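You operate a simulated robot arm through the tools that you are given. There is no shell and no other tool. Be economical: measure what you need, move in short steps, check, and stop when the job is done.

You are at the controls of a simulated two-armed robot. One attempt, no reset.

Task
Wipe up the spill on the top of the packing bench with the cream rag and put it back.

It is judged by the outcome, as a careful person would: the job done as asked, and still so three seconds after it is handed in. It fails if anything else is knocked over, pushed out of place, dropped, spilled or broken.

Robot
Two 7-joint arms with two-finger parallel grippers on one trunk, on a base that drives. Base frame: it is fixed to the floor where the robot stands at the start and does not move with it; the origin is under the middle of the robot, x ahead of it, y to its left, z up; the surface under the hand at the start is at about z = 850. Units: mm, rad, N and s.
The left shoulder is at the start at [73, 182, 1086], the right one opposite. With the tool pointing down near the work surface each hand reaches from about 300 to 760 mm from the robot's upright axis, wherever it stands, measured 20 degrees to its own side. Payload 3.91 kg a hand.
The tool frame of a hand sits at the grasp point between the pads (the TCP): z along the fingers, y along the line on which they close. The tips reach 30 mm beyond it. Largest opening 110 mm; finger width 20, thickness 10; the body of the gripper, 48 by 112 mm, starts 55 mm behind the TCP.
Orientation is that of the tool frame in the base frame, as a unit quaternion [w, x, y, z]. With the fingers straight down and closing along the base's y, the tool's x points along the base's -x, its y along +y and its z along -z.

Tools
- The arms move only by the tool drive_tool. It takes "left_increments", "right_increments" or both (then of equal length, played together; a hand with none holds still); each is a list of rows, each a list of 7 numbers: the shift along the tool's x, y, z in cm, then the turn, a rotation vector about the tool's x, y, z in rad, then the finger opening in cm, from 0 to 11. In form: [[tx, ty, tz, ax, ay, az, gripper], ...]. A call has 1 to 8 rows; each row is the pose to reach, as a shift and turn from the pose commanded when the call began, along the tool's axes at that moment. Rows are played at 5 a second. More than 50 mm and 0.15 rad between two rows, or a gripper value outside its range, and nothing of the call is played. A pose out of reach is approached as far as the arm can. The call stops where the force on the tool passes 40 N (or 10 N more than at its start, if that is more) or the arm is blocked; 0.2 s more then pass. The fingers move at their own pace (about 72 mm/s each) and stop on an object; they squeeze with about 42 N. The grip force told is the motor's: it shows also when the fingers shut on nothing. Time passes only in rows, and 0.2 s behind the last, so rows that repeat a pose let the fingers close. The reply holds the time, the measured pose of the TCP, the force on the tool along the base axes, the opening and the grip force, in the units named above and with some noise, with the torque about the TCP (base axes, N m) and any sound that the robot's microphone picked up.
- Cameras (640 x 400 px; columns grow to the right, rows downward): "scene" is now at [196.4, 50.4, 1260.9]; the picture's right is [0.62, -0.78, 0.00], its down [-0.53, -0.42, -0.73] and it looks along [0.57, 0.45, -0.68] (base axes); focal length 214 px, centre (320, 200). "left" rides on the left gripper at [72, -17, -103] in its tool frame; the picture's right is [0.23, 0.97, 0.00], its down [-0.76, 0.18, -0.62] and it looks along [-0.61, 0.14, 0.78] (tool axes); focal length 222 px, centre (320, 200). "right" rides on the right gripper at [72, 17, -103] in its tool frame; the picture's right is [-0.23, 0.97, 0.00], its down [-0.76, -0.18, -0.62] and it looks along [-0.61, -0.14, 0.78] (tool axes); focal length 222 px, centre (320, 200).
- get_image(camera): a new picture of that camera. It takes no simulated time.
- lift_body(by): slides the trunk up (or, below 0, down) by that many mm; the arms and the scene camera ride with it, the base frame stays. It gives what a move gives, with no picture.
- steer(legs): drives the robot by 1 to 6 legs, each [ahead, left, turn to the left] in mm, mm and rad, along the robot's own axes; the way and the turn of a leg run together, so that a leg with both is an arc; at most 1500 mm and 3.142 rad a leg. The arms and the cameras ride along, it lands a little off, and it stops where it bumps. It gives what a move gives.
- head_to(pan, tilt): turns the head with the scene camera to pan (to the left, within 1.396 rad either way) and tilt (down, from -0.506 to 1.204), counted from straight ahead of the robot. It gives what a move gives.
- probe_pixels(camera, pixels): for up to 12 pixels [column, row] of the newest picture of that camera ("zoom" is the newest enlarged one), the place [x, y, z] in the base frame of the surface seen there, good to about 3 mm. It takes no simulated time.
- enlarge(camera, box): a new picture of the part [left, top, right, bottom] of that camera's present view, enlarged. It takes no simulated time.
- hand_in(): hands the job in; it is judged then, once.

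Go step by step. Measure first, check grasps and placings, and put right what went wrong. The budget is 80 turns and 62 pictures, counting those below and the enlarged ones. Unless the task says otherwise, let go and move clear before handing in, and close with one line.

The tools are called after "Request:" by a JSON object that holds its "method" and its "body". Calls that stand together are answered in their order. drive_tool: Moves the arms, as the interface text tells. Its arguments: {"type":"object","properties":{"left_increments":{"type":"array"},"right_increments":{"type":"array"}},"required":[]} The other tools are called the same way: lift_body (by) slides the trunk up or down; steer (legs) drives the base; head_to (pan, tilt) turns the head that bears the scene camera; get_image (camera) takes a picture; probe_pixels (camera, pixels) gives the place of the surface under pixels of a picture; enlarge (camera, box) takes an enlarged picture of a part of a camera's view; hand_in () hands the job in.

At the start:

```text
t: 0.0
left_tcp_pos: [316.9, 418.1, 1094.5]
left_tcp_rot: [0.001, 0.0, 1.0, -0.002]
left_ft_force: [0.1, 0.5, 0.7]
left_ft_torque: [0.0, 0.02, 0.03]
left_opening: 109.8
left_gripper_force: 0.2
right_tcp_pos: [464.8, 34.4, 1119.9]
right_tcp_rot: [0.0, -0.001, 1.0, -0.001]
right_ft_force: [0.0, -0.2, -0.3]
right_ft_torque: [-0.05, -0.01, 0.0]
right_opening: 109.9
right_gripper_force: 0.1
trunk travel left (down, up): [-350.0, 164.0]
robot x, y, heading: [0.0, 3.7, 0.001]
head pan, tilt: [0.67, 0.75]
```

scene: 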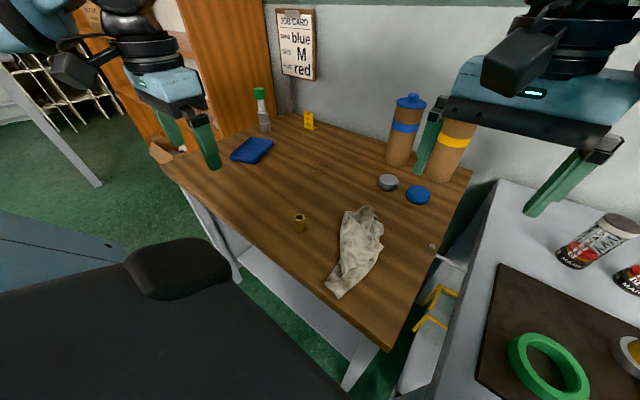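
right: 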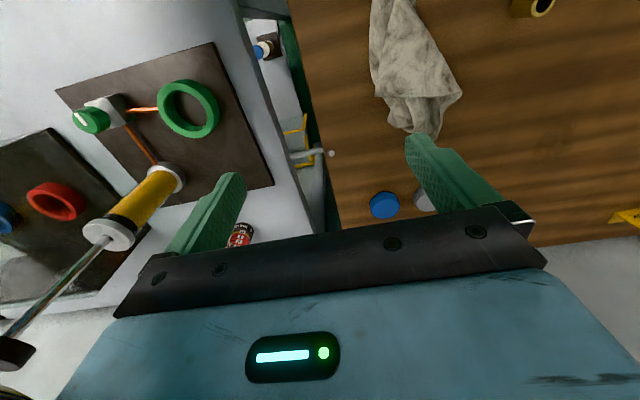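
left: 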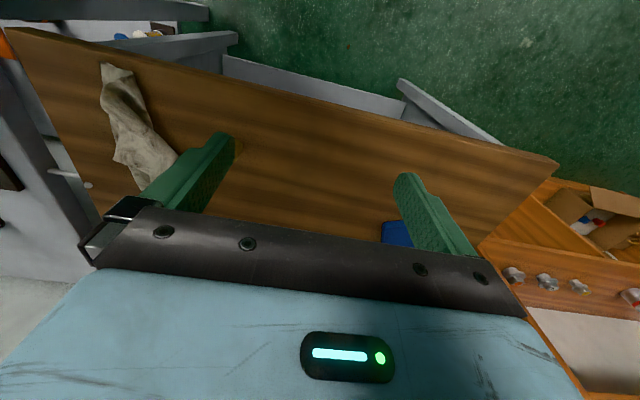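

The scene shows the cream rag at about (357,250) and a faint speckled patch near (320,167) that may be the spill. I'll enlarge both and probe.

Request:
{"method": "enlarge", "body": {"camera": "scene", "box": [220, 80, 480, 242]}}

Request:
{"method": "enlarge", "body": {"camera": "scene", "box": [260, 180, 480, 318]}}

Request:
{"method": "probe_pixels", "body": {"camera": "scene", "pixels": [[320, 167], [340, 292], [365, 212], [355, 240], [345, 265], [380, 232], [300, 220], [388, 182], [418, 195], [310, 121], [252, 150], [385, 347]]}}

```text
2.46 times, centred on (350, 161) of scene
```

zoom: 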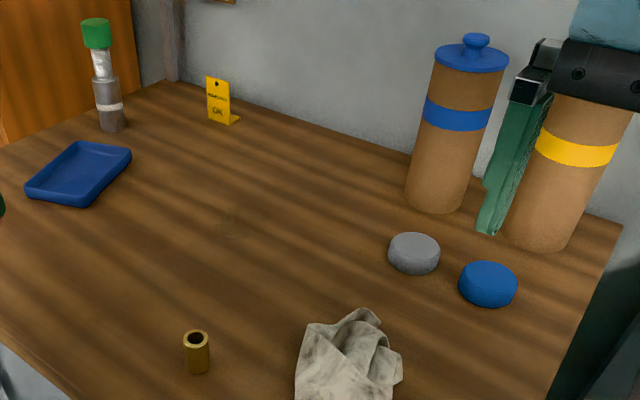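

```text
2.90 times, centred on (370, 249) of scene
```

zoom: 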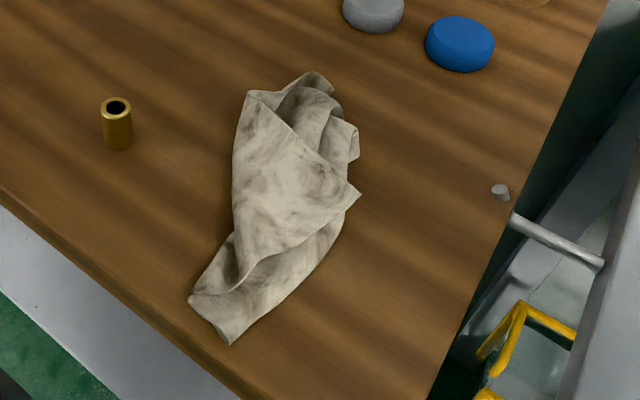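

```text
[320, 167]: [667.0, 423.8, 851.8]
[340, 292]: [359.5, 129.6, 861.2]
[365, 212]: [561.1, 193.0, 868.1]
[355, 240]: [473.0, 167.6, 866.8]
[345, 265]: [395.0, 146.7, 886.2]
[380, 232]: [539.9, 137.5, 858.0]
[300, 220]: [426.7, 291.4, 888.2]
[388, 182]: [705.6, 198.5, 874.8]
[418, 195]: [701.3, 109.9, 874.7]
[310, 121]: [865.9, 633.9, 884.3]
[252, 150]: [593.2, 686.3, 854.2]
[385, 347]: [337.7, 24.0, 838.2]
```

I see no clear spill yet; zoom in on the patch around (320,167) and look around with other cameras.

Request:
{"method": "enlarge", "body": {"camera": "scene", "box": [270, 135, 370, 197]}}

Request:
{"method": "head_to", "body": {"pan": 0.1, "tilt": 0.75}}

Request:
{"method": "get_image", "body": {"camera": "scene"}}

```text
6.40 times, centred on (320, 166) of scene
```

zoom: 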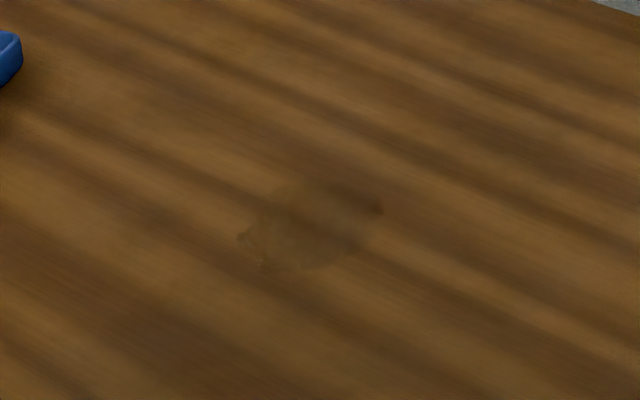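

```text
t: 1.0
left_tcp_pos: [316.0, 417.6, 1093.9]
left_tcp_rot: [0.0, -0.001, 1.0, 0.0]
left_ft_force: [-0.2, -0.3, -0.9]
left_ft_torque: [0.02, 0.06, 0.01]
left_opening: 110.1
left_gripper_force: 0.1
right_tcp_pos: [465.1, 34.3, 1120.3]
right_tcp_rot: [0.001, 0.0, 1.0, 0.0]
right_ft_force: [0.4, -0.6, 0.1]
right_ft_torque: [0.04, 0.01, 0.0]
right_opening: 109.9
right_gripper_force: 0.0
trunk travel left (down, up): [-350.0, 164.0]
robot x, y, heading: [-3.5, 0.3, 0.003]
head pan, tilt: [0.099, 0.75]
```

```text
55 pictures are left
```

scene: 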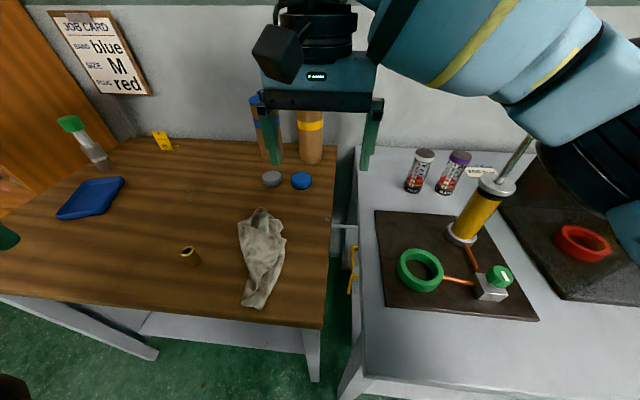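

The first zoom shows a translucent film, the spill, around scene (319,170). I'll enlarge it from this head pose (around (195,190)) and measure its outline.

Request:
{"method": "enlarge", "body": {"camera": "scene", "box": [150, 160, 246, 220]}}

Request:
{"method": "probe_pixels", "body": {"camera": "scene", "pixels": [[195, 190], [185, 190], [205, 190], [195, 183], [195, 198], [265, 212], [250, 300]]}}

```text
6.67 times, centred on (198, 190) of scene
```

zoom: 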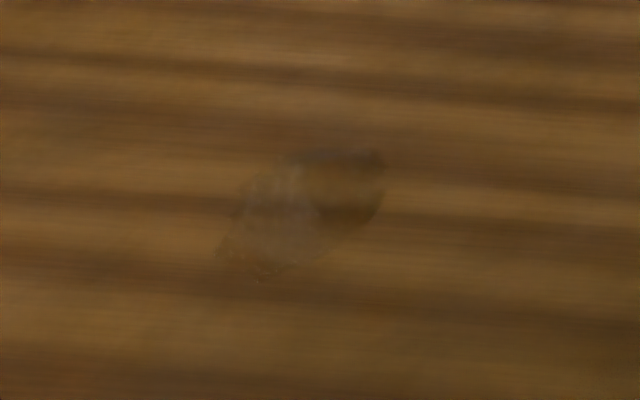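

```text
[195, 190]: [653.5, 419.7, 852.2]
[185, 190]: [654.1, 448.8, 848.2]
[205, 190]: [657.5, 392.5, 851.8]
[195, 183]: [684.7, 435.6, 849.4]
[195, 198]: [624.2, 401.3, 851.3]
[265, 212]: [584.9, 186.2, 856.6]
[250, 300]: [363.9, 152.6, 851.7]
```

Request:
{"method": "probe_pixels", "body": {"camera": "zoom", "pixels": [[300, 210], [340, 148], [385, 160], [380, 205], [340, 245], [270, 280], [218, 255], [240, 195], [280, 160]]}}

Request:
{"method": "enlarge", "body": {"camera": "scene", "box": [200, 190, 320, 320]}}

Request:
{"method": "get_image", "body": {"camera": "left"}}

```text
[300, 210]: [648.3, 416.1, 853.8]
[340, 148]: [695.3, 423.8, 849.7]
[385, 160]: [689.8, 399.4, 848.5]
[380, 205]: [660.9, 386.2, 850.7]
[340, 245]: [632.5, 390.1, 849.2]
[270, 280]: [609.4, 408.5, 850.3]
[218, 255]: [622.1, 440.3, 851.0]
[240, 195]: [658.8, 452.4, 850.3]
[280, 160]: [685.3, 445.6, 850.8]
```

```text
3.08 times, centred on (260, 255) of scene
```

zoom: 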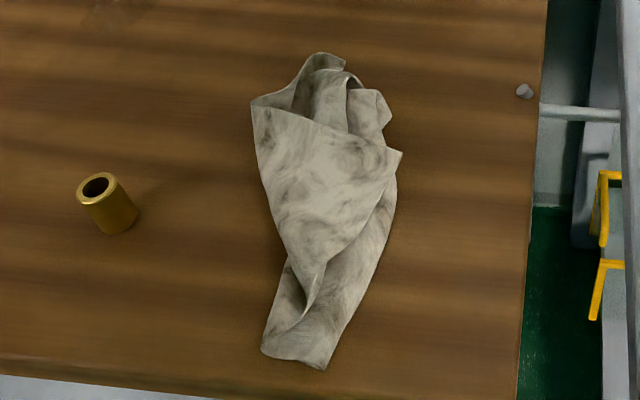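

```text
52 pictures are left
```

left: 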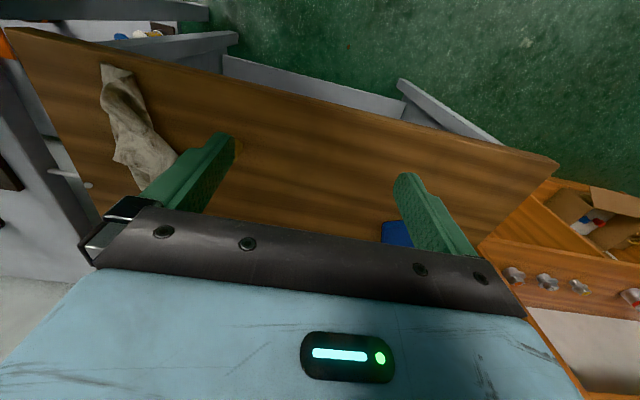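

The spill spans roughly x 605–695, y 385–455 (zoom 218–385). Now I'll profile the rag and check the heights of tall things before clearing the right arm.

Request:
{"method": "probe_pixels", "body": {"camera": "zoom", "pixels": [[320, 60], [255, 105], [388, 110], [265, 170], [320, 165], [398, 165], [280, 230], [320, 230], [380, 235], [300, 300], [270, 345], [320, 362]]}}

Request:
{"method": "probe_pixels", "body": {"camera": "scene", "pixels": [[517, 150], [495, 185], [425, 155], [312, 118], [255, 100], [340, 225], [190, 255], [460, 155], [330, 322], [5, 295], [100, 185], [195, 258]]}}

```text
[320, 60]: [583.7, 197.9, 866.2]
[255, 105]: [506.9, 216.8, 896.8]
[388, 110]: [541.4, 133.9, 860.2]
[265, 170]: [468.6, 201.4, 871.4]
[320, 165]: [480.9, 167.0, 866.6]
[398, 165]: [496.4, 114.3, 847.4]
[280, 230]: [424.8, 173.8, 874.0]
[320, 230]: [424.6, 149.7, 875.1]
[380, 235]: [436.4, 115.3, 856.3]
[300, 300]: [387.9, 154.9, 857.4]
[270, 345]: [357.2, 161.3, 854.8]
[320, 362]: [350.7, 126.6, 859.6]
```

```text
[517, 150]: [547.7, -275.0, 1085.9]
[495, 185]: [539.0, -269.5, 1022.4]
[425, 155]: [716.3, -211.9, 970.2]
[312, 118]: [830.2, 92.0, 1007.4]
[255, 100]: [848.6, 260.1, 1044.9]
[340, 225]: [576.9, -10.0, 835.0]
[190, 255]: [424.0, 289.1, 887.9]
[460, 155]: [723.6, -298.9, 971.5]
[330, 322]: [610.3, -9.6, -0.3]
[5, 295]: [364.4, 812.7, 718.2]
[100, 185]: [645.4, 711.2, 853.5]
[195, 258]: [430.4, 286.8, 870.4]
```

The rag is about 60 mm wide at x≈440 (y 115–175, top z≈875), and the spill lies at the edge of the left arm's reach. I'll move the right arm back out of the way first.

Request:
{"method": "drive_tool", "body": {"right_increments": [[2.5, -3.5, -1, 0, 0, 0, 11], [5, -7, -2, 0, 0, 0, 11], [7.5, -10.5, -3, 0, 0, 0, 11], [10, -14, -4, 0, 0, 0, 11], [12, -18, -5, 0, 0, 0, 11], [12, -21, -5, 0, 0, 0, 11]]}}

Request:
{"method": "steer", "body": {"legs": [[0, 120, 0]]}}

Request:
{"method": "get_image", "body": {"camera": "scene"}}

```text
t: 2.4
left_tcp_pos: [315.5, 416.9, 1095.5]
left_tcp_rot: [0.001, -0.001, 1.0, 0.0]
left_ft_force: [-0.7, -0.3, 0.2]
left_ft_torque: [0.02, 0.0, 0.02]
left_opening: 110.1
left_gripper_force: 0.1
right_tcp_pos: [345.8, -176.2, 1169.8]
right_tcp_rot: [0.001, 0.0, 1.0, 0.001]
right_ft_force: [0.7, -0.1, -0.3]
right_ft_torque: [0.02, 0.01, 0.04]
right_opening: 110.2
right_gripper_force: 0.1
trunk travel left (down, up): [-350.0, 164.0]
robot x, y, heading: [-1.4, -0.9, -0.001]
head pan, tilt: [0.099, 0.75]
```

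```text
t: 4.1
left_tcp_pos: [318.2, 536.2, 1094.6]
left_tcp_rot: [0.001, 0.0, 1.0, -0.001]
left_ft_force: [0.5, -0.7, 0.2]
left_ft_torque: [-0.01, 0.04, -0.01]
left_opening: 109.9
left_gripper_force: 0.1
right_tcp_pos: [347.2, -56.1, 1169.6]
right_tcp_rot: [0.0, 0.002, 1.0, 0.0]
right_ft_force: [-0.8, -0.1, -0.1]
right_ft_torque: [0.01, 0.01, 0.02]
right_opening: 109.9
right_gripper_force: 0.0
trunk travel left (down, up): [-350.0, 164.0]
robot x, y, heading: [0.4, 122.8, -0.005]
head pan, tilt: [0.099, 0.75]
```

```text
51 pictures are left
```

scene: 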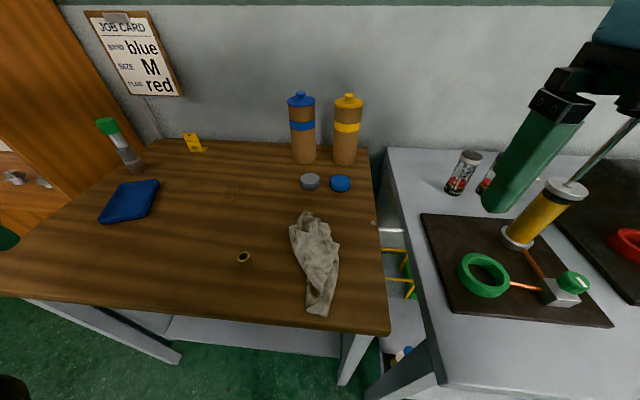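

The way is clear: the rag is at (315,260), the brass fitting at (243,257). I'll bring the left hand over the rag at height.

Request:
{"method": "drive_tool", "body": {"left_increments": [[-1.5, -4.5, 0, 0, 0, 0, 11], [-3, -9, 0, 0, 0, 0, 11], [-4.5, -13.5, 0, 0, 0, 0, 11], [-6, -18, 0, 0, 0, 0, 11], [-7.5, -22.5, 0, 0, 0, 0, 11], [-9, -27, 0, 0, 0, 0, 11], [-10.5, -31.5, 0, 0, 0, 0, 11], [-11.5, -36, 0, 0, 0, 0, 11]]}}

Request:
{"method": "get_image", "body": {"camera": "left"}}

```text
t: 5.9
left_tcp_pos: [423.5, 239.5, 1098.8]
left_tcp_rot: [0.002, -0.001, 1.0, 0.0]
left_ft_force: [0.3, 0.2, 0.0]
left_ft_torque: [0.03, -0.02, -0.03]
left_opening: 110.1
left_gripper_force: 0.1
left hand out of reach, approached as far as the arm can: row 7, 8
right_tcp_pos: [346.0, -55.6, 1171.2]
right_tcp_rot: [0.001, 0.002, 1.0, 0.0]
right_ft_force: [-0.4, 0.1, 0.1]
right_ft_torque: [-0.01, -0.02, 0.02]
right_opening: 110.0
right_gripper_force: 0.2
trunk travel left (down, up): [-350.0, 164.0]
robot x, y, heading: [-1.2, 120.3, -0.005]
head pan, tilt: [0.099, 0.75]
```

```text
50 pictures are left
```

left: 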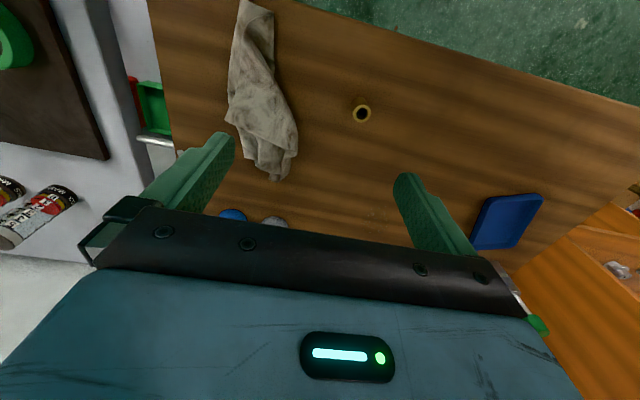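

The left arm can't cross that far over, so I'll drive back right about 92 mm, which carries the hand over the rag. I'll drive left again for the wipe.

Request:
{"method": "steer", "body": {"legs": [[0, -92, 0]]}}

Request:
{"method": "get_image", "body": {"camera": "left"}}

```text
t: 7.4
left_tcp_pos: [424.5, 146.8, 1098.4]
left_tcp_rot: [0.001, 0.0, 1.0, -0.001]
left_ft_force: [0.4, 0.5, 0.5]
left_ft_torque: [0.03, 0.02, -0.03]
left_opening: 110.0
left_gripper_force: 0.0
right_tcp_pos: [345.7, -147.9, 1169.9]
right_tcp_rot: [0.0, 0.002, 1.0, 0.0]
right_ft_force: [0.0, 0.6, -0.3]
right_ft_torque: [0.01, -0.02, 0.0]
right_opening: 110.0
right_gripper_force: 0.0
trunk travel left (down, up): [-350.0, 164.0]
robot x, y, heading: [-1.2, 27.8, -0.007]
head pan, tilt: [0.099, 0.75]
```

```text
49 pictures are left
```

left: 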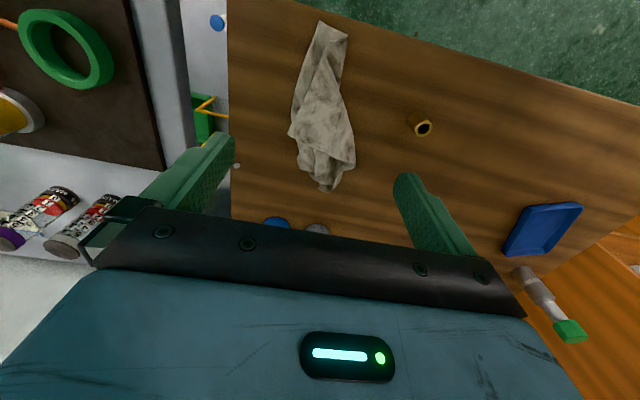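

Hand is now above the rag at (424,147). I'll descend part way and check the reading.

Request:
{"method": "drive_tool", "body": {"left_increments": [[-1, 0, 3, 0, 0, 0, 11], [-2, 0, 6, 0, 0, 0, 11], [-2.5, 0, 10, 0, 0, 0, 11]]}}

```text
t: 8.2
left_tcp_pos: [449.7, 146.5, 998.5]
left_tcp_rot: [0.0, 0.001, 1.0, -0.001]
left_ft_force: [0.3, 0.1, 0.1]
left_ft_torque: [0.02, 0.01, -0.01]
left_opening: 109.8
left_gripper_force: 0.0
right_tcp_pos: [347.6, -148.6, 1170.5]
right_tcp_rot: [0.0, 0.002, 1.0, -0.001]
right_ft_force: [0.3, -1.0, -0.4]
right_ft_torque: [-0.02, 0.01, -0.03]
right_opening: 109.9
right_gripper_force: 0.1
trunk travel left (down, up): [-350.0, 164.0]
robot x, y, heading: [-0.4, 25.6, -0.002]
head pan, tilt: [0.099, 0.75]
```

Command was clamped sensibly; hand is at (450,147,998). I'll descend so the tips are a few mm above the wood, straddling the rag.

Request:
{"method": "drive_tool", "body": {"left_increments": [[0, 0.5, 4, 0, 0, 0, 11], [0, 0.5, 8, 0, 0, 0, 11], [0, 0.5, 10, 0, 0, 0, 11], [0, 0.5, 11.3, 0, 0, 0, 11]]}}

Request:
{"method": "get_image", "body": {"camera": "left"}}

Request:
{"method": "get_image", "body": {"camera": "scene"}}

```text
t: 9.2
left_tcp_pos: [446.1, 152.6, 884.6]
left_tcp_rot: [0.0, 0.001, 1.0, -0.002]
left_ft_force: [0.8, -0.1, 0.3]
left_ft_torque: [0.0, -0.02, -0.02]
left_opening: 109.7
left_gripper_force: 0.1
right_tcp_pos: [346.7, -148.0, 1169.2]
right_tcp_rot: [0.0, 0.002, 1.0, 0.0]
right_ft_force: [-1.4, -0.2, 0.7]
right_ft_torque: [0.0, -0.02, -0.04]
right_opening: 110.3
right_gripper_force: 0.0
trunk travel left (down, up): [-350.0, 164.0]
robot x, y, heading: [2.5, 28.3, -0.002]
head pan, tilt: [0.099, 0.75]
```

```text
48 pictures are left
```

left: 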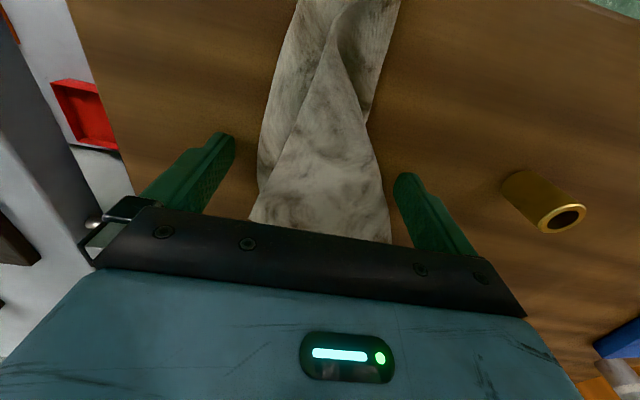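

```text
47 pictures are left
```

scene: 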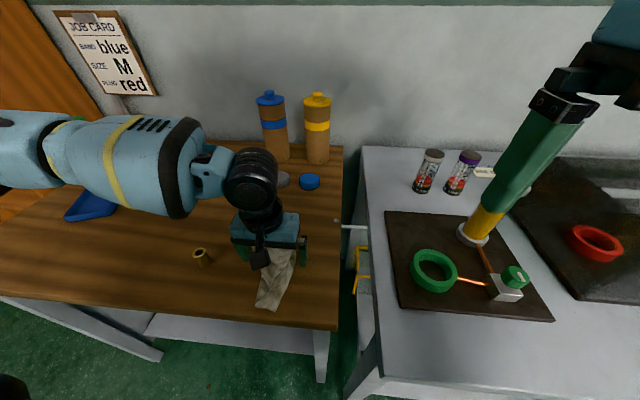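

The fingers straddle the rag cleanly in the left view (235–400). Close on it, a touch lower.

Request:
{"method": "drive_tool", "body": {"left_increments": [[0, 0, 0.1, 0, 0, 0, 6], [0, 0, 0.2, 0, 0, 0, 3], [0, 0, 0.2, 0, 0, 0, 0], [0, 0, 0.2, 0, 0, 0, 0], [0, 0, 0.2, 0, 0, 0, 0], [0, 0, 0.2, 0, 0, 0, 0]]}}

Request:
{"method": "get_image", "body": {"camera": "left"}}

```text
t: 10.6
left_tcp_pos: [449.7, 151.5, 883.1]
left_tcp_rot: [0.001, 0.0, 1.0, 0.0]
left_ft_force: [0.9, -0.6, 1.0]
left_ft_torque: [-0.01, -0.03, -0.07]
left_opening: 5.6
left_gripper_force: 42.0
right_tcp_pos: [345.9, -148.5, 1169.5]
right_tcp_rot: [0.0, 0.002, 1.0, 0.001]
right_ft_force: [-0.1, -0.3, 0.4]
right_ft_torque: [-0.02, 0.0, 0.01]
right_opening: 109.9
right_gripper_force: 0.0
trunk travel left (down, up): [-350.0, 164.0]
robot x, y, heading: [0.4, 23.9, -0.004]
head pan, tilt: [0.099, 0.75]
```

```text
46 pictures are left
```

left: 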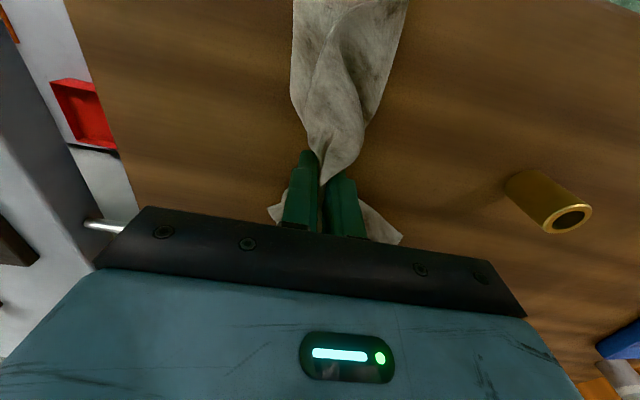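

The rag is bunched between the fingers (5.6 mm, 42 N). Lift 200 mm and check.

Request:
{"method": "drive_tool", "body": {"left_increments": [[0, 0, -2, 0, 0, 0, 0], [0, 0, -5, 0, 0, 0, 0], [0, 0, -8, 0, 0, 0, 0], [0, 0, -12, 0, 0, 0, 0], [0, 0, -16, 0, 0, 0, 0], [0, 0, -20, 0, 0, 0, 0]]}}

Request:
{"method": "get_image", "body": {"camera": "left"}}

Request:
{"method": "get_image", "body": {"camera": "scene"}}

```text
t: 12.0
left_tcp_pos: [448.4, 152.1, 1084.2]
left_tcp_rot: [0.0, 0.0, 1.0, -0.002]
left_ft_force: [-0.1, -0.1, -0.1]
left_ft_torque: [0.04, -0.04, -0.03]
left_opening: 6.0
left_gripper_force: 42.2
right_tcp_pos: [345.5, -147.8, 1169.6]
right_tcp_rot: [0.0, 0.002, 1.0, 0.0]
right_ft_force: [-0.8, -0.2, 0.2]
right_ft_torque: [-0.01, 0.0, -0.04]
right_opening: 109.8
right_gripper_force: 0.1
trunk travel left (down, up): [-350.0, 164.0]
robot x, y, heading: [-0.3, 27.4, -0.0]
head pan, tilt: [0.099, 0.75]
```

```text
45 pictures are left
```

left: 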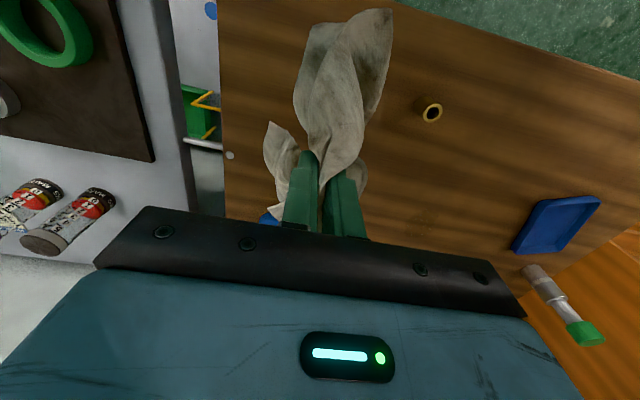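

```text
44 pictures are left
```

scene: 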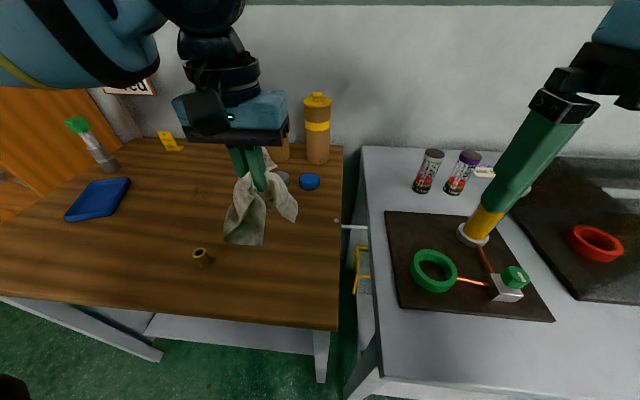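

The rag is held securely. Drive left 130 mm to bring the spill well within reach, then move over it.

Request:
{"method": "steer", "body": {"legs": [[0, 130, 0]]}}

Request:
{"method": "drive_tool", "body": {"left_increments": [[-4, 2.5, 0, 0, 0, 0, 0], [-8, 5, 0, 0, 0, 0, 0], [-12, 7.5, 0, 0, 0, 0, 0], [-16, 10, 0, 0, 0, 0, 0], [-20, 13, 0, 0, 0, 0, 0], [-20, 13, 0, 0, 0, 0, 0]]}}

Request:
{"method": "get_image", "body": {"camera": "left"}}

Request:
{"method": "get_image", "body": {"camera": "scene"}}

```text
t: 13.8
left_tcp_pos: [449.4, 281.5, 1084.1]
left_tcp_rot: [0.001, 0.002, 1.0, -0.001]
left_ft_force: [0.5, 0.1, 0.5]
left_ft_torque: [0.0, -0.01, -0.06]
left_opening: 5.7
left_gripper_force: 42.5
right_tcp_pos: [345.9, -18.2, 1169.9]
right_tcp_rot: [-0.001, 0.003, 1.0, 0.001]
right_ft_force: [0.1, 0.4, 0.0]
right_ft_torque: [-0.02, 0.04, -0.03]
right_opening: 109.9
right_gripper_force: 0.0
trunk travel left (down, up): [-350.0, 164.0]
robot x, y, heading: [-0.6, 156.1, -0.002]
head pan, tilt: [0.099, 0.75]
```

```text
t: 15.2
left_tcp_pos: [609.2, 423.3, 1075.2]
left_tcp_rot: [0.0, 0.002, 1.0, -0.001]
left_ft_force: [0.2, 0.4, -1.0]
left_ft_torque: [0.0, 0.03, -0.01]
left_opening: 5.9
left_gripper_force: 42.2
left hand out of reach, approached as far as the arm can: row 4, 5, 6
right_tcp_pos: [346.1, -19.2, 1168.9]
right_tcp_rot: [0.001, 0.003, 1.0, 0.0]
right_ft_force: [0.0, -0.6, 0.5]
right_ft_torque: [0.04, 0.0, -0.02]
right_opening: 109.7
right_gripper_force: 0.0
trunk travel left (down, up): [-350.0, 164.0]
robot x, y, heading: [-1.4, 154.8, -0.006]
head pan, tilt: [0.099, 0.75]
```

```text
43 pictures are left
```

left: 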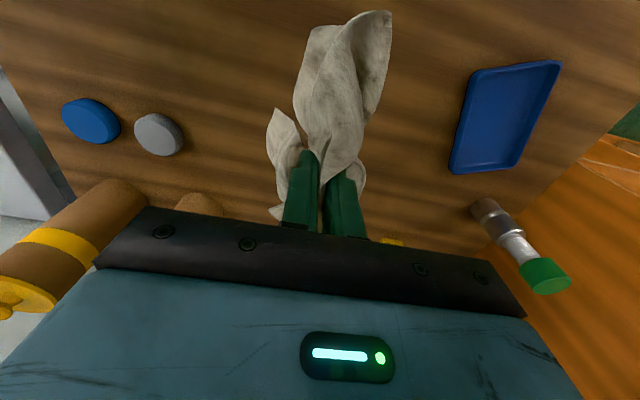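

```text
42 pictures are left
```

scene: 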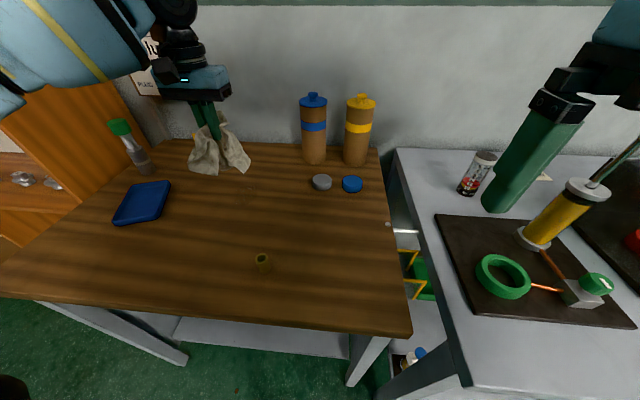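

At this height the arm is stretched; lower it gains reach. I'll drive 60 mm further left, then descend toward the spill.

Request:
{"method": "steer", "body": {"legs": [[0, 60, 0]]}}

Request:
{"method": "drive_tool", "body": {"left_increments": [[0, -2, 3, 0, 0, 0, 0], [-1, -4, 6, 0, 0, 0, 0], [-2, -6, 9, 0, 0, 0, 0], [-3, -6.3, 11, 0, 0, 0, 0], [-4, -6.3, 12, 0, 0, 0, 0]]}}

Request:
{"method": "get_image", "body": {"camera": "left"}}

Request:
{"method": "get_image", "body": {"camera": "scene"}}

```text
t: 16.4
left_tcp_pos: [609.8, 484.7, 1076.8]
left_tcp_rot: [0.001, 0.002, 1.0, -0.001]
left_ft_force: [-0.1, 1.0, 0.3]
left_ft_torque: [-0.02, -0.02, -0.02]
left_opening: 5.7
left_gripper_force: 42.2
right_tcp_pos: [347.7, 39.3, 1169.8]
right_tcp_rot: [0.0, 0.004, 1.0, -0.001]
right_ft_force: [0.1, -0.8, 0.7]
right_ft_torque: [0.01, 0.0, -0.01]
right_opening: 109.9
right_gripper_force: 0.0
trunk travel left (down, up): [-350.0, 164.0]
robot x, y, heading: [2.3, 214.3, -0.006]
head pan, tilt: [0.099, 0.75]
```

```text
t: 17.6
left_tcp_pos: [621.4, 457.3, 1000.0]
left_tcp_rot: [0.001, 0.002, 1.0, -0.001]
left_ft_force: [-0.3, 0.4, -0.4]
left_ft_torque: [0.0, 0.04, -0.04]
left_opening: 5.6
left_gripper_force: 42.0
left hand out of reach, approached as far as the arm can: row 2, 3, 4, 5
right_tcp_pos: [347.0, 41.1, 1168.9]
right_tcp_rot: [0.0, 0.004, 1.0, -0.001]
right_ft_force: [0.1, 0.5, 0.3]
right_ft_torque: [0.01, 0.04, -0.01]
right_opening: 110.2
right_gripper_force: 0.1
trunk travel left (down, up): [-350.0, 164.0]
robot x, y, heading: [4.2, 222.3, -0.007]
head pan, tilt: [0.099, 0.75]
```

```text
41 pictures are left
```

left: 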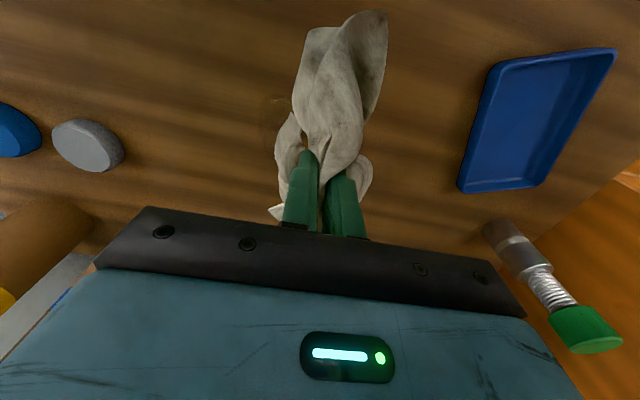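

```text
40 pictures are left
```

scene: 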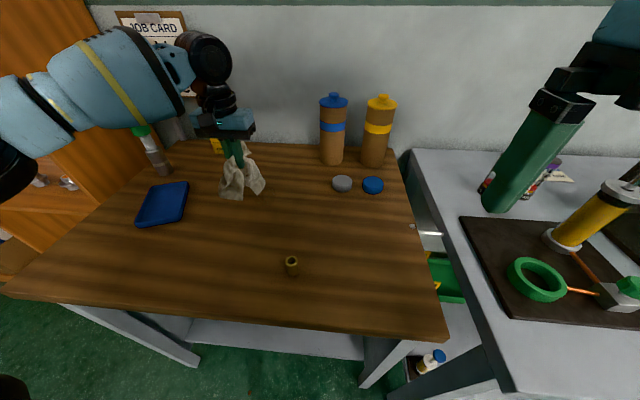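

The spill outline shows at left view (275,115), to the right and below the rag. Continue down and toward it stepwise.

Request:
{"method": "drive_tool", "body": {"left_increments": [[0, -1.5, 2, 0, 0, 0, 0], [0, -3, 4.5, 0, 0, 0, 0], [-1, -3.7, 7, 0, 0, 0, 0], [-2, -3.7, 9, 0, 0, 0, 0]]}}

Request:
{"method": "get_image", "body": {"camera": "left"}}

```text
t: 18.6
left_tcp_pos: [619.9, 440.5, 923.5]
left_tcp_rot: [0.001, 0.002, 1.0, 0.0]
left_ft_force: [0.4, 0.2, 0.0]
left_ft_torque: [-0.01, 0.01, -0.05]
left_opening: 5.7
left_gripper_force: 42.0
left hand out of reach, approached as far as the arm can: row 1, 2, 3, 4
right_tcp_pos: [348.1, 40.8, 1170.8]
right_tcp_rot: [0.0, 0.003, 1.0, 0.0]
right_ft_force: [0.9, -1.1, -0.2]
right_ft_torque: [0.0, -0.02, -0.01]
right_opening: 109.8
right_gripper_force: 0.0
trunk travel left (down, up): [-350.0, 164.0]
robot x, y, heading: [-2.6, 217.4, -0.006]
head pan, tilt: [0.099, 0.75]
```

```text
39 pictures are left
```

left: 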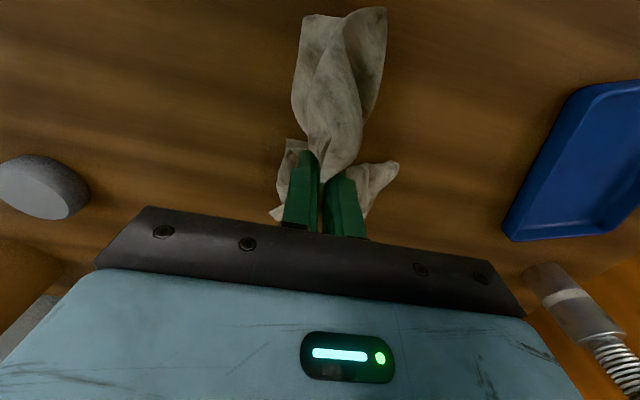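

The arm still stops short in x (≈620). Check how much room there is to drive ahead: probe the bench's front edge and stretcher, and look down.

Request:
{"method": "head_to", "body": {"pan": 0.3, "tilt": 1.2}}

Request:
{"method": "get_image", "body": {"camera": "scene"}}

```text
t: 19.5
left_tcp_pos: [620.0, 441.2, 923.3]
left_tcp_rot: [0.001, 0.002, 1.0, -0.001]
left_ft_force: [-0.2, 0.1, 0.6]
left_ft_torque: [0.02, -0.02, -0.04]
left_opening: 5.7
left_gripper_force: 41.9
right_tcp_pos: [350.8, 40.1, 1163.3]
right_tcp_rot: [0.0, 0.011, 1.0, -0.006]
right_ft_force: [36.1, 23.4, -85.5]
right_ft_torque: [-6.03, -3.45, -3.49]
right_opening: 110.1
right_gripper_force: 0.1
trunk travel left (down, up): [-350.0, 164.0]
robot x, y, heading: [0.7, 217.6, -0.005]
head pan, tilt: [0.3, 1.201]
```

```text
38 pictures are left
```

scene: 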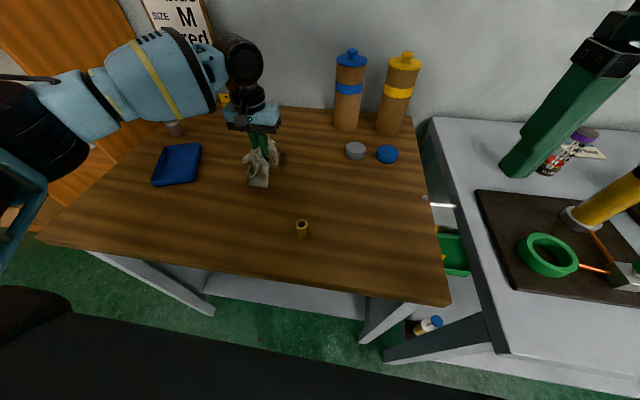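

The head's tilt has brought it against the right hand (force 85 N on the right tool). I'll tilt it back at once and use this picture to measure clearance.

Request:
{"method": "probe_pixels", "body": {"camera": "scene", "pixels": [[250, 285], [290, 290], [300, 295], [340, 300], [60, 245], [200, 310], [370, 340], [100, 330], [250, 350], [180, 268], [400, 290], [30, 300]]}}

Request:
{"method": "head_to", "body": {"pan": 0.3, "tilt": 0.75}}

Request:
{"method": "get_image", "body": {"camera": "scene"}}

```text
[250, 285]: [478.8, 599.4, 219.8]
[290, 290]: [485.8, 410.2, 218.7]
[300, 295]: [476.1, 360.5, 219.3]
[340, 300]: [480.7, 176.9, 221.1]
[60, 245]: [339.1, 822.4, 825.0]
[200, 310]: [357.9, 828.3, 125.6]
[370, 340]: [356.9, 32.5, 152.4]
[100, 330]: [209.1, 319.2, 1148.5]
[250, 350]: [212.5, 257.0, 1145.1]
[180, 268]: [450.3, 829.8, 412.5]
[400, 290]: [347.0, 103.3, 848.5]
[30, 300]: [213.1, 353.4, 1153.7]
```

```text
t: 20.4
left_tcp_pos: [619.0, 441.5, 923.5]
left_tcp_rot: [0.001, 0.001, 1.0, -0.001]
left_ft_force: [1.1, 0.5, 0.1]
left_ft_torque: [-0.01, 0.0, -0.01]
left_opening: 5.7
left_gripper_force: 42.0
right_tcp_pos: [346.6, 40.0, 1169.8]
right_tcp_rot: [0.002, 0.004, 1.0, 0.001]
right_ft_force: [-0.3, 0.2, -0.5]
right_ft_torque: [0.0, -0.01, 0.0]
right_opening: 110.1
right_gripper_force: 0.1
trunk travel left (down, up): [-350.0, 164.0]
robot x, y, heading: [1.8, 214.4, -0.007]
head pan, tilt: [0.3, 0.75]
```

```text
37 pictures are left
```

scene: 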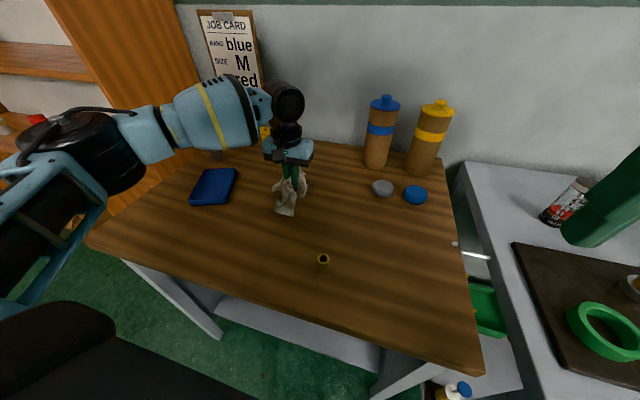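

The force cleared. The bench edge is at x≈338, its legs at x≥350, so a 50 mm drive ahead looks free; I'll do that in two short legs.

Request:
{"method": "steer", "body": {"legs": [[25, 0, 0], [25, 0, 0]]}}

Request:
{"method": "get_image", "body": {"camera": "left"}}

```text
t: 21.6
left_tcp_pos: [667.3, 440.5, 924.7]
left_tcp_rot: [0.002, 0.001, 1.0, -0.001]
left_ft_force: [0.4, 0.4, 0.1]
left_ft_torque: [-0.02, 0.02, -0.02]
left_opening: 5.8
left_gripper_force: 41.9
right_tcp_pos: [394.5, 40.0, 1168.9]
right_tcp_rot: [0.002, 0.004, 1.0, 0.0]
right_ft_force: [-0.1, -0.4, 0.0]
right_ft_torque: [0.0, 0.03, 0.0]
right_opening: 110.0
right_gripper_force: 0.1
trunk travel left (down, up): [-350.0, 164.0]
robot x, y, heading: [48.2, 217.2, -0.007]
head pan, tilt: [0.3, 0.75]
```

```text
36 pictures are left
```

left: 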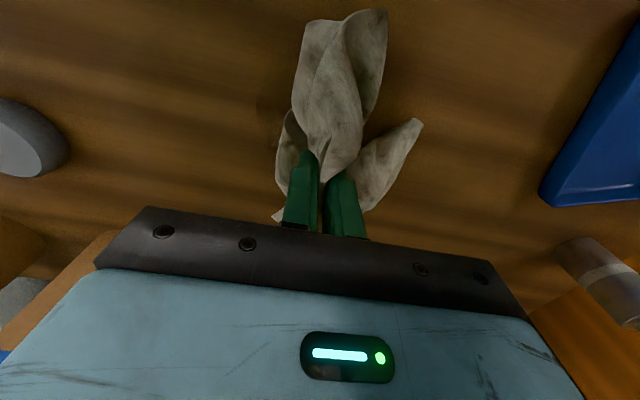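

Good, now there's reach. Lower the rag onto the spill centre (652,418) until it contacts.

Request:
{"method": "drive_tool", "body": {"left_increments": [[1, -1.5, 1, 0, 0, 0, 0], [1.5, -2.2, 2, 0, 0, 0, 0], [1.5, -2.2, 3, 0, 0, 0, 0], [1.5, -2.2, 4, 0, 0, 0, 0]]}}

Request:
{"method": "get_image", "body": {"camera": "left"}}

Request:
{"method": "enlarge", "body": {"camera": "scene", "box": [200, 100, 400, 225]}}

```text
t: 22.6
left_tcp_pos: [651.9, 419.1, 882.7]
left_tcp_rot: [0.002, 0.003, 1.0, -0.001]
left_ft_force: [0.1, 0.3, 4.5]
left_ft_torque: [0.0, 0.03, -0.04]
left_opening: 5.6
left_gripper_force: 42.1
left hand out of reach, approached as far as the arm can: row 4
right_tcp_pos: [394.3, 41.3, 1169.5]
right_tcp_rot: [0.001, 0.004, 1.0, 0.0]
right_ft_force: [0.1, -0.6, 0.2]
right_ft_torque: [0.02, 0.02, -0.01]
right_opening: 110.4
right_gripper_force: 0.1
trunk travel left (down, up): [-350.0, 164.0]
robot x, y, heading: [52.2, 218.7, -0.005]
head pan, tilt: [0.3, 0.75]
```

```text
35 pictures are left
```

left: 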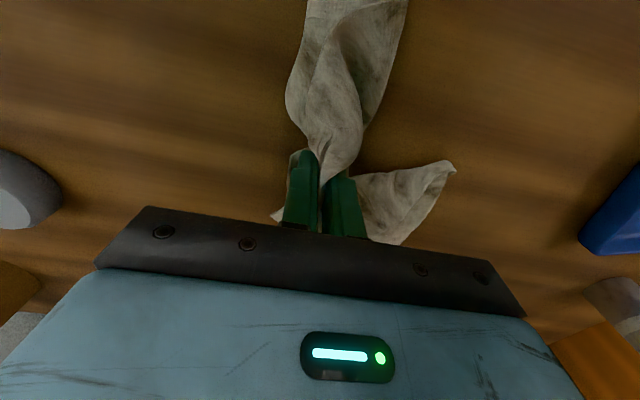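

```text
3.20 times, centred on (300, 162) of scene
```

zoom: 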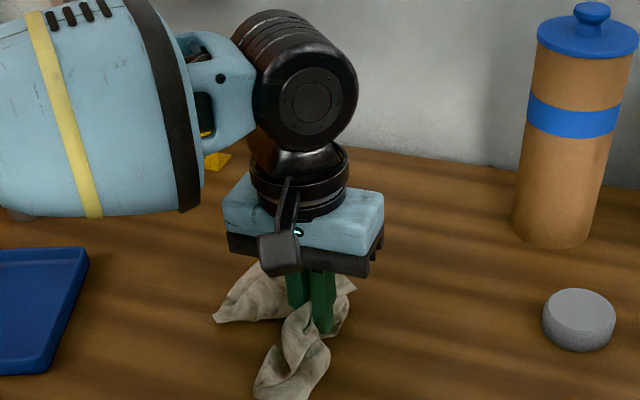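

Contact at 4.5 N with the rag bunched under the fingers. Start wiping strokes across the patch along x and y.

Request:
{"method": "drive_tool", "body": {"left_increments": [[-2.5, 0, 0, 0, 0, 0, 0], [-4.8, 0, 0, 0, 0, 0, 0], [-4.8, -1.5, 0, 0, 0, 0, 0], [-2, -2, 0, 0, 0, 0, 0], [1, -2, 0, 0, 0, 0, 0], [4, -1.5, 0, 0, 0, 0, 0], [4.8, 0, 0, 0, 0, 0, 0], [2, 0, 0, 0, 0, 0, 0]]}}

```text
t: 24.4
left_tcp_pos: [633.8, 421.8, 884.0]
left_tcp_rot: [0.0, 0.002, 1.0, -0.001]
left_ft_force: [-0.7, 1.1, 2.2]
left_ft_torque: [-0.01, 0.07, 0.0]
left_opening: 5.6
left_gripper_force: 41.5
left hand out of reach, approached as far as the arm can: row 1, 2, 3, 4, 5
right_tcp_pos: [396.4, 38.7, 1169.4]
right_tcp_rot: [0.0, 0.004, 1.0, 0.001]
right_ft_force: [-0.1, 0.0, -0.2]
right_ft_torque: [-0.01, 0.0, 0.0]
right_opening: 110.4
right_gripper_force: 0.0
trunk travel left (down, up): [-350.0, 164.0]
robot x, y, heading: [51.2, 217.4, -0.009]
head pan, tilt: [0.3, 0.75]
```

Strokes in +x are limited, probably by a wrist limit at this hand yaw. Test whether turning the hand about its axis frees more reach.

Request:
{"method": "drive_tool", "body": {"left_increments": [[0, 0, 0, 0, 0, -0.14, 0], [0, 0, 0, 0, 0, -0.28, 0], [-1, 0, 0, 0, 0, -0.4, 0], [-3, 0, 0, 0, 0, -0.4, 0], [-5, 0, 0, 0, 0, -0.4, 0], [-7, 0, 0, 0, 0, -0.4, 0]]}}

Request:
{"method": "get_image", "body": {"camera": "scene"}}

```text
t: 25.8
left_tcp_pos: [653.5, 422.8, 885.2]
left_tcp_rot: [0.001, -0.197, 0.98, -0.002]
left_ft_force: [0.0, -0.1, 1.3]
left_ft_torque: [0.02, 0.01, -0.13]
left_opening: 5.6
left_gripper_force: 41.4
left hand out of reach, approached as far as the arm can: row 4, 5, 6
right_tcp_pos: [395.4, 40.5, 1170.0]
right_tcp_rot: [0.001, 0.003, 1.0, -0.001]
right_ft_force: [0.4, 0.7, -0.2]
right_ft_torque: [0.03, 0.0, 0.02]
right_opening: 109.9
right_gripper_force: 0.0
trunk travel left (down, up): [-350.0, 164.0]
robot x, y, heading: [49.3, 221.6, -0.009]
head pan, tilt: [0.3, 0.75]
```

```text
33 pictures are left
```

scene: 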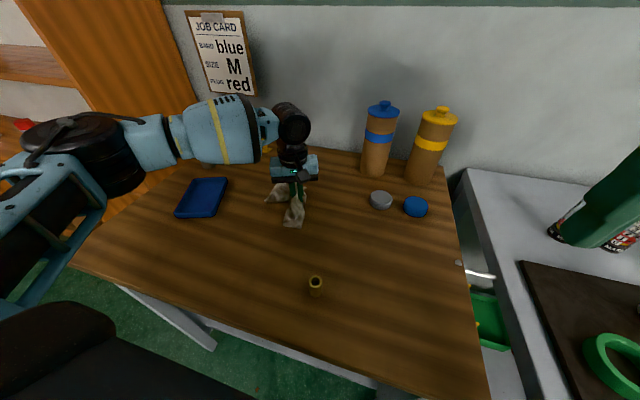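

Yaw isn't the limit; the arm seems limited toward the inside (it prefers more +y). I'll undo the yaw and lift a little, then drive right 80 mm so the spill lies more to the left arm's own side.

Request:
{"method": "drive_tool", "body": {"left_increments": [[0, 0, -1.5, 0, 0, 0.14, 0], [0, 0, -3, 0, 0, 0.28, 0], [0, 0, -4, 0, 0, 0.4, 0]]}}

Request:
{"method": "steer", "body": {"legs": [[0, -80, 0]]}}

Request:
{"method": "drive_tool", "body": {"left_increments": [[0, 3, 0, 0, 0, 0, 0], [0, 6, 0, 0, 0, 0, 0], [-1, 8, 0, 0, 0, 0, 0], [-3, 8, 0, 0, 0, 0, 0]]}}

Request:
{"method": "get_image", "body": {"camera": "left"}}

```text
t: 26.6
left_tcp_pos: [653.2, 423.5, 923.9]
left_tcp_rot: [0.001, 0.002, 1.0, -0.001]
left_ft_force: [1.3, 0.5, -0.5]
left_ft_torque: [-0.02, -0.02, 0.1]
left_opening: 5.8
left_gripper_force: 42.3
right_tcp_pos: [395.9, 41.1, 1170.9]
right_tcp_rot: [0.001, 0.004, 1.0, 0.0]
right_ft_force: [0.4, 0.0, 0.2]
right_ft_torque: [-0.01, -0.01, -0.01]
right_opening: 109.7
right_gripper_force: 0.2
trunk travel left (down, up): [-350.0, 164.0]
robot x, y, heading: [51.8, 218.8, -0.005]
head pan, tilt: [0.3, 0.75]
```

```text
t: 28.0
left_tcp_pos: [653.3, 345.0, 923.0]
left_tcp_rot: [0.001, 0.001, 1.0, 0.0]
left_ft_force: [-0.7, -0.8, -0.1]
left_ft_torque: [0.03, 0.01, 0.1]
left_opening: 5.6
left_gripper_force: 41.3
right_tcp_pos: [394.2, -38.7, 1170.0]
right_tcp_rot: [0.001, 0.004, 1.0, 0.0]
right_ft_force: [0.7, -0.4, -0.1]
right_ft_torque: [0.03, -0.02, 0.0]
right_opening: 109.9
right_gripper_force: 0.1
trunk travel left (down, up): [-350.0, 164.0]
robot x, y, heading: [48.1, 136.2, -0.009]
head pan, tilt: [0.3, 0.75]
```

```text
t: 29.0
left_tcp_pos: [684.0, 423.2, 923.3]
left_tcp_rot: [0.001, 0.002, 1.0, -0.001]
left_ft_force: [-0.2, 0.7, -0.8]
left_ft_torque: [-0.03, -0.03, 0.03]
left_opening: 5.4
left_gripper_force: 41.8
right_tcp_pos: [396.0, -39.0, 1168.9]
right_tcp_rot: [0.0, 0.004, 1.0, 0.0]
right_ft_force: [1.0, -0.5, -0.2]
right_ft_torque: [0.03, 0.01, 0.0]
right_opening: 109.9
right_gripper_force: 0.0
trunk travel left (down, up): [-350.0, 164.0]
robot x, y, heading: [49.6, 139.3, -0.013]
head pan, tilt: [0.3, 0.75]
```

```text
32 pictures are left
```

left: 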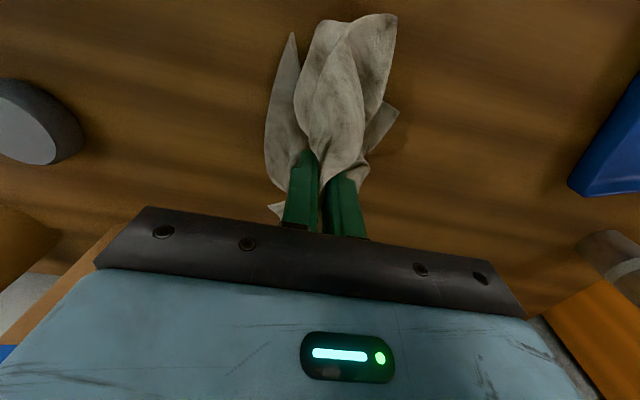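

That worked; (684,423) is reachable now. Lower onto the wood at the far end of the patch.

Request:
{"method": "drive_tool", "body": {"left_increments": [[-1, 0, 2, 0, 0, 0, 0], [-1.5, 0, 3, 0, 0, 0, 0], [-1.5, 0, 4, 0, 0, 0, 0], [-1.5, -0.5, 4.2, 0, 0, 0, 0]]}}

```text
t: 30.0
left_tcp_pos: [697.1, 418.8, 884.5]
left_tcp_rot: [0.003, 0.001, 1.0, -0.001]
left_ft_force: [0.9, 5.4, 13.0]
left_ft_torque: [0.14, -0.06, 0.13]
left_opening: 5.6
left_gripper_force: 42.1
right_tcp_pos: [394.3, -38.5, 1169.4]
right_tcp_rot: [0.002, 0.003, 1.0, 0.001]
right_ft_force: [-1.1, 0.7, -0.7]
right_ft_torque: [0.0, 0.02, -0.01]
right_opening: 110.1
right_gripper_force: 0.0
trunk travel left (down, up): [-350.0, 164.0]
robot x, y, heading: [49.7, 136.6, -0.007]
head pan, tilt: [0.3, 0.75]
```

13 N of contact: good. Now zigzag over the whole patch.

Request:
{"method": "drive_tool", "body": {"left_increments": [[0, -2, 0, 0, 0, 0, 0], [3.5, -3, 0, 0, 0, 0, 0], [7, -3, 0, 0, 0, 0, 0], [10.5, -3, 0, 0, 0, 0, 0], [10.5, -1.2, 0, 0, 0, 0, 0], [7, -1.2, 0, 0, 0, 0, 0], [3.5, -1.2, 0, 0, 0, 0, 0], [0, -1.2, 0, 0, 0, 0, 0]]}}

Request:
{"method": "drive_tool", "body": {"left_increments": [[0, 1.8, 0, 0, 0, 0, 0], [3.5, 1.8, 0, 0, 0, 0, 0], [7, 1.8, 0, 0, 0, 0, 0], [10.5, 1.8, 0, 0, 0, 0, 0], [10.5, 4, 0, 0, 0, 0, 0], [7, 4, 0, 0, 0, 0, 0], [3.5, 4, 0, 0, 0, 0, 0], [0, 4, 0, 0, 0, 0, 0]]}}

Request:
{"method": "get_image", "body": {"camera": "left"}}

Request:
{"method": "get_image", "body": {"camera": "scene"}}

```text
t: 31.8
left_tcp_pos: [684.8, 407.0, 883.4]
left_tcp_rot: [0.003, 0.006, 1.0, 0.009]
left_ft_force: [-7.7, -3.9, 21.6]
left_ft_torque: [-0.17, 0.18, 0.03]
left_opening: 5.5
left_gripper_force: 41.9
left hand out of reach, approached as far as the arm can: row 1
right_tcp_pos: [394.5, -39.1, 1169.8]
right_tcp_rot: [0.001, 0.004, 1.0, 0.0]
right_ft_force: [-0.4, 0.7, -1.0]
right_ft_torque: [-0.02, 0.04, 0.01]
right_opening: 110.0
right_gripper_force: 0.1
trunk travel left (down, up): [-350.0, 164.0]
robot x, y, heading: [47.3, 140.2, -0.007]
head pan, tilt: [0.3, 0.75]
stopped in row 8 (left hand): the force on the tool passed its limit at 92 N (the readings are from after the stop); the commanded pose is now the measured one
```

```text
t: 32.8
left_tcp_pos: [591.6, 429.2, 883.4]
left_tcp_rot: [0.009, 0.006, 1.0, 0.008]
left_ft_force: [-3.5, -1.6, 14.3]
left_ft_torque: [-0.09, 0.07, 0.12]
left_opening: 5.8
left_gripper_force: 41.9
right_tcp_pos: [394.7, -39.2, 1170.3]
right_tcp_rot: [0.0, 0.003, 1.0, 0.0]
right_ft_force: [0.7, 0.2, -0.5]
right_ft_torque: [-0.01, 0.0, 0.01]
right_opening: 110.0
right_gripper_force: 0.1
trunk travel left (down, up): [-350.0, 164.0]
robot x, y, heading: [46.5, 135.7, -0.006]
head pan, tilt: [0.3, 0.75]
stopped in row 5 (left hand): the force on the tool passed its limit at 41 N (the readings are from after the stop); the commanded pose is now the measured one
```

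```text
31 pictures are left
```

left: 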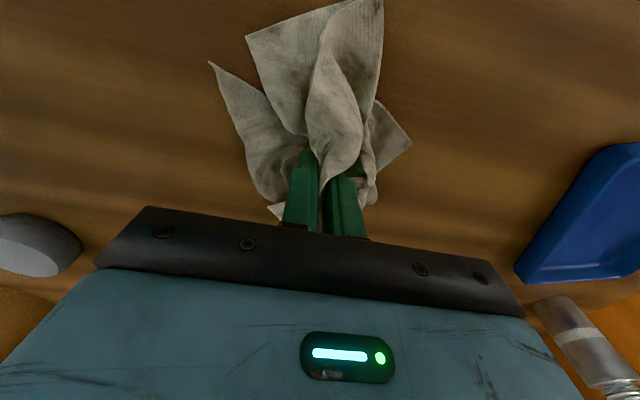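

```text
30 pictures are left
```

scene: 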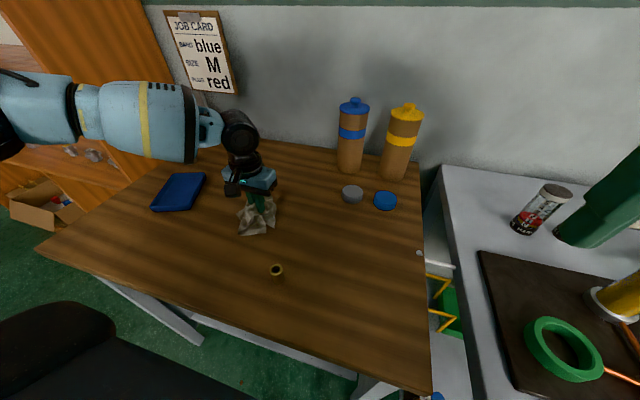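

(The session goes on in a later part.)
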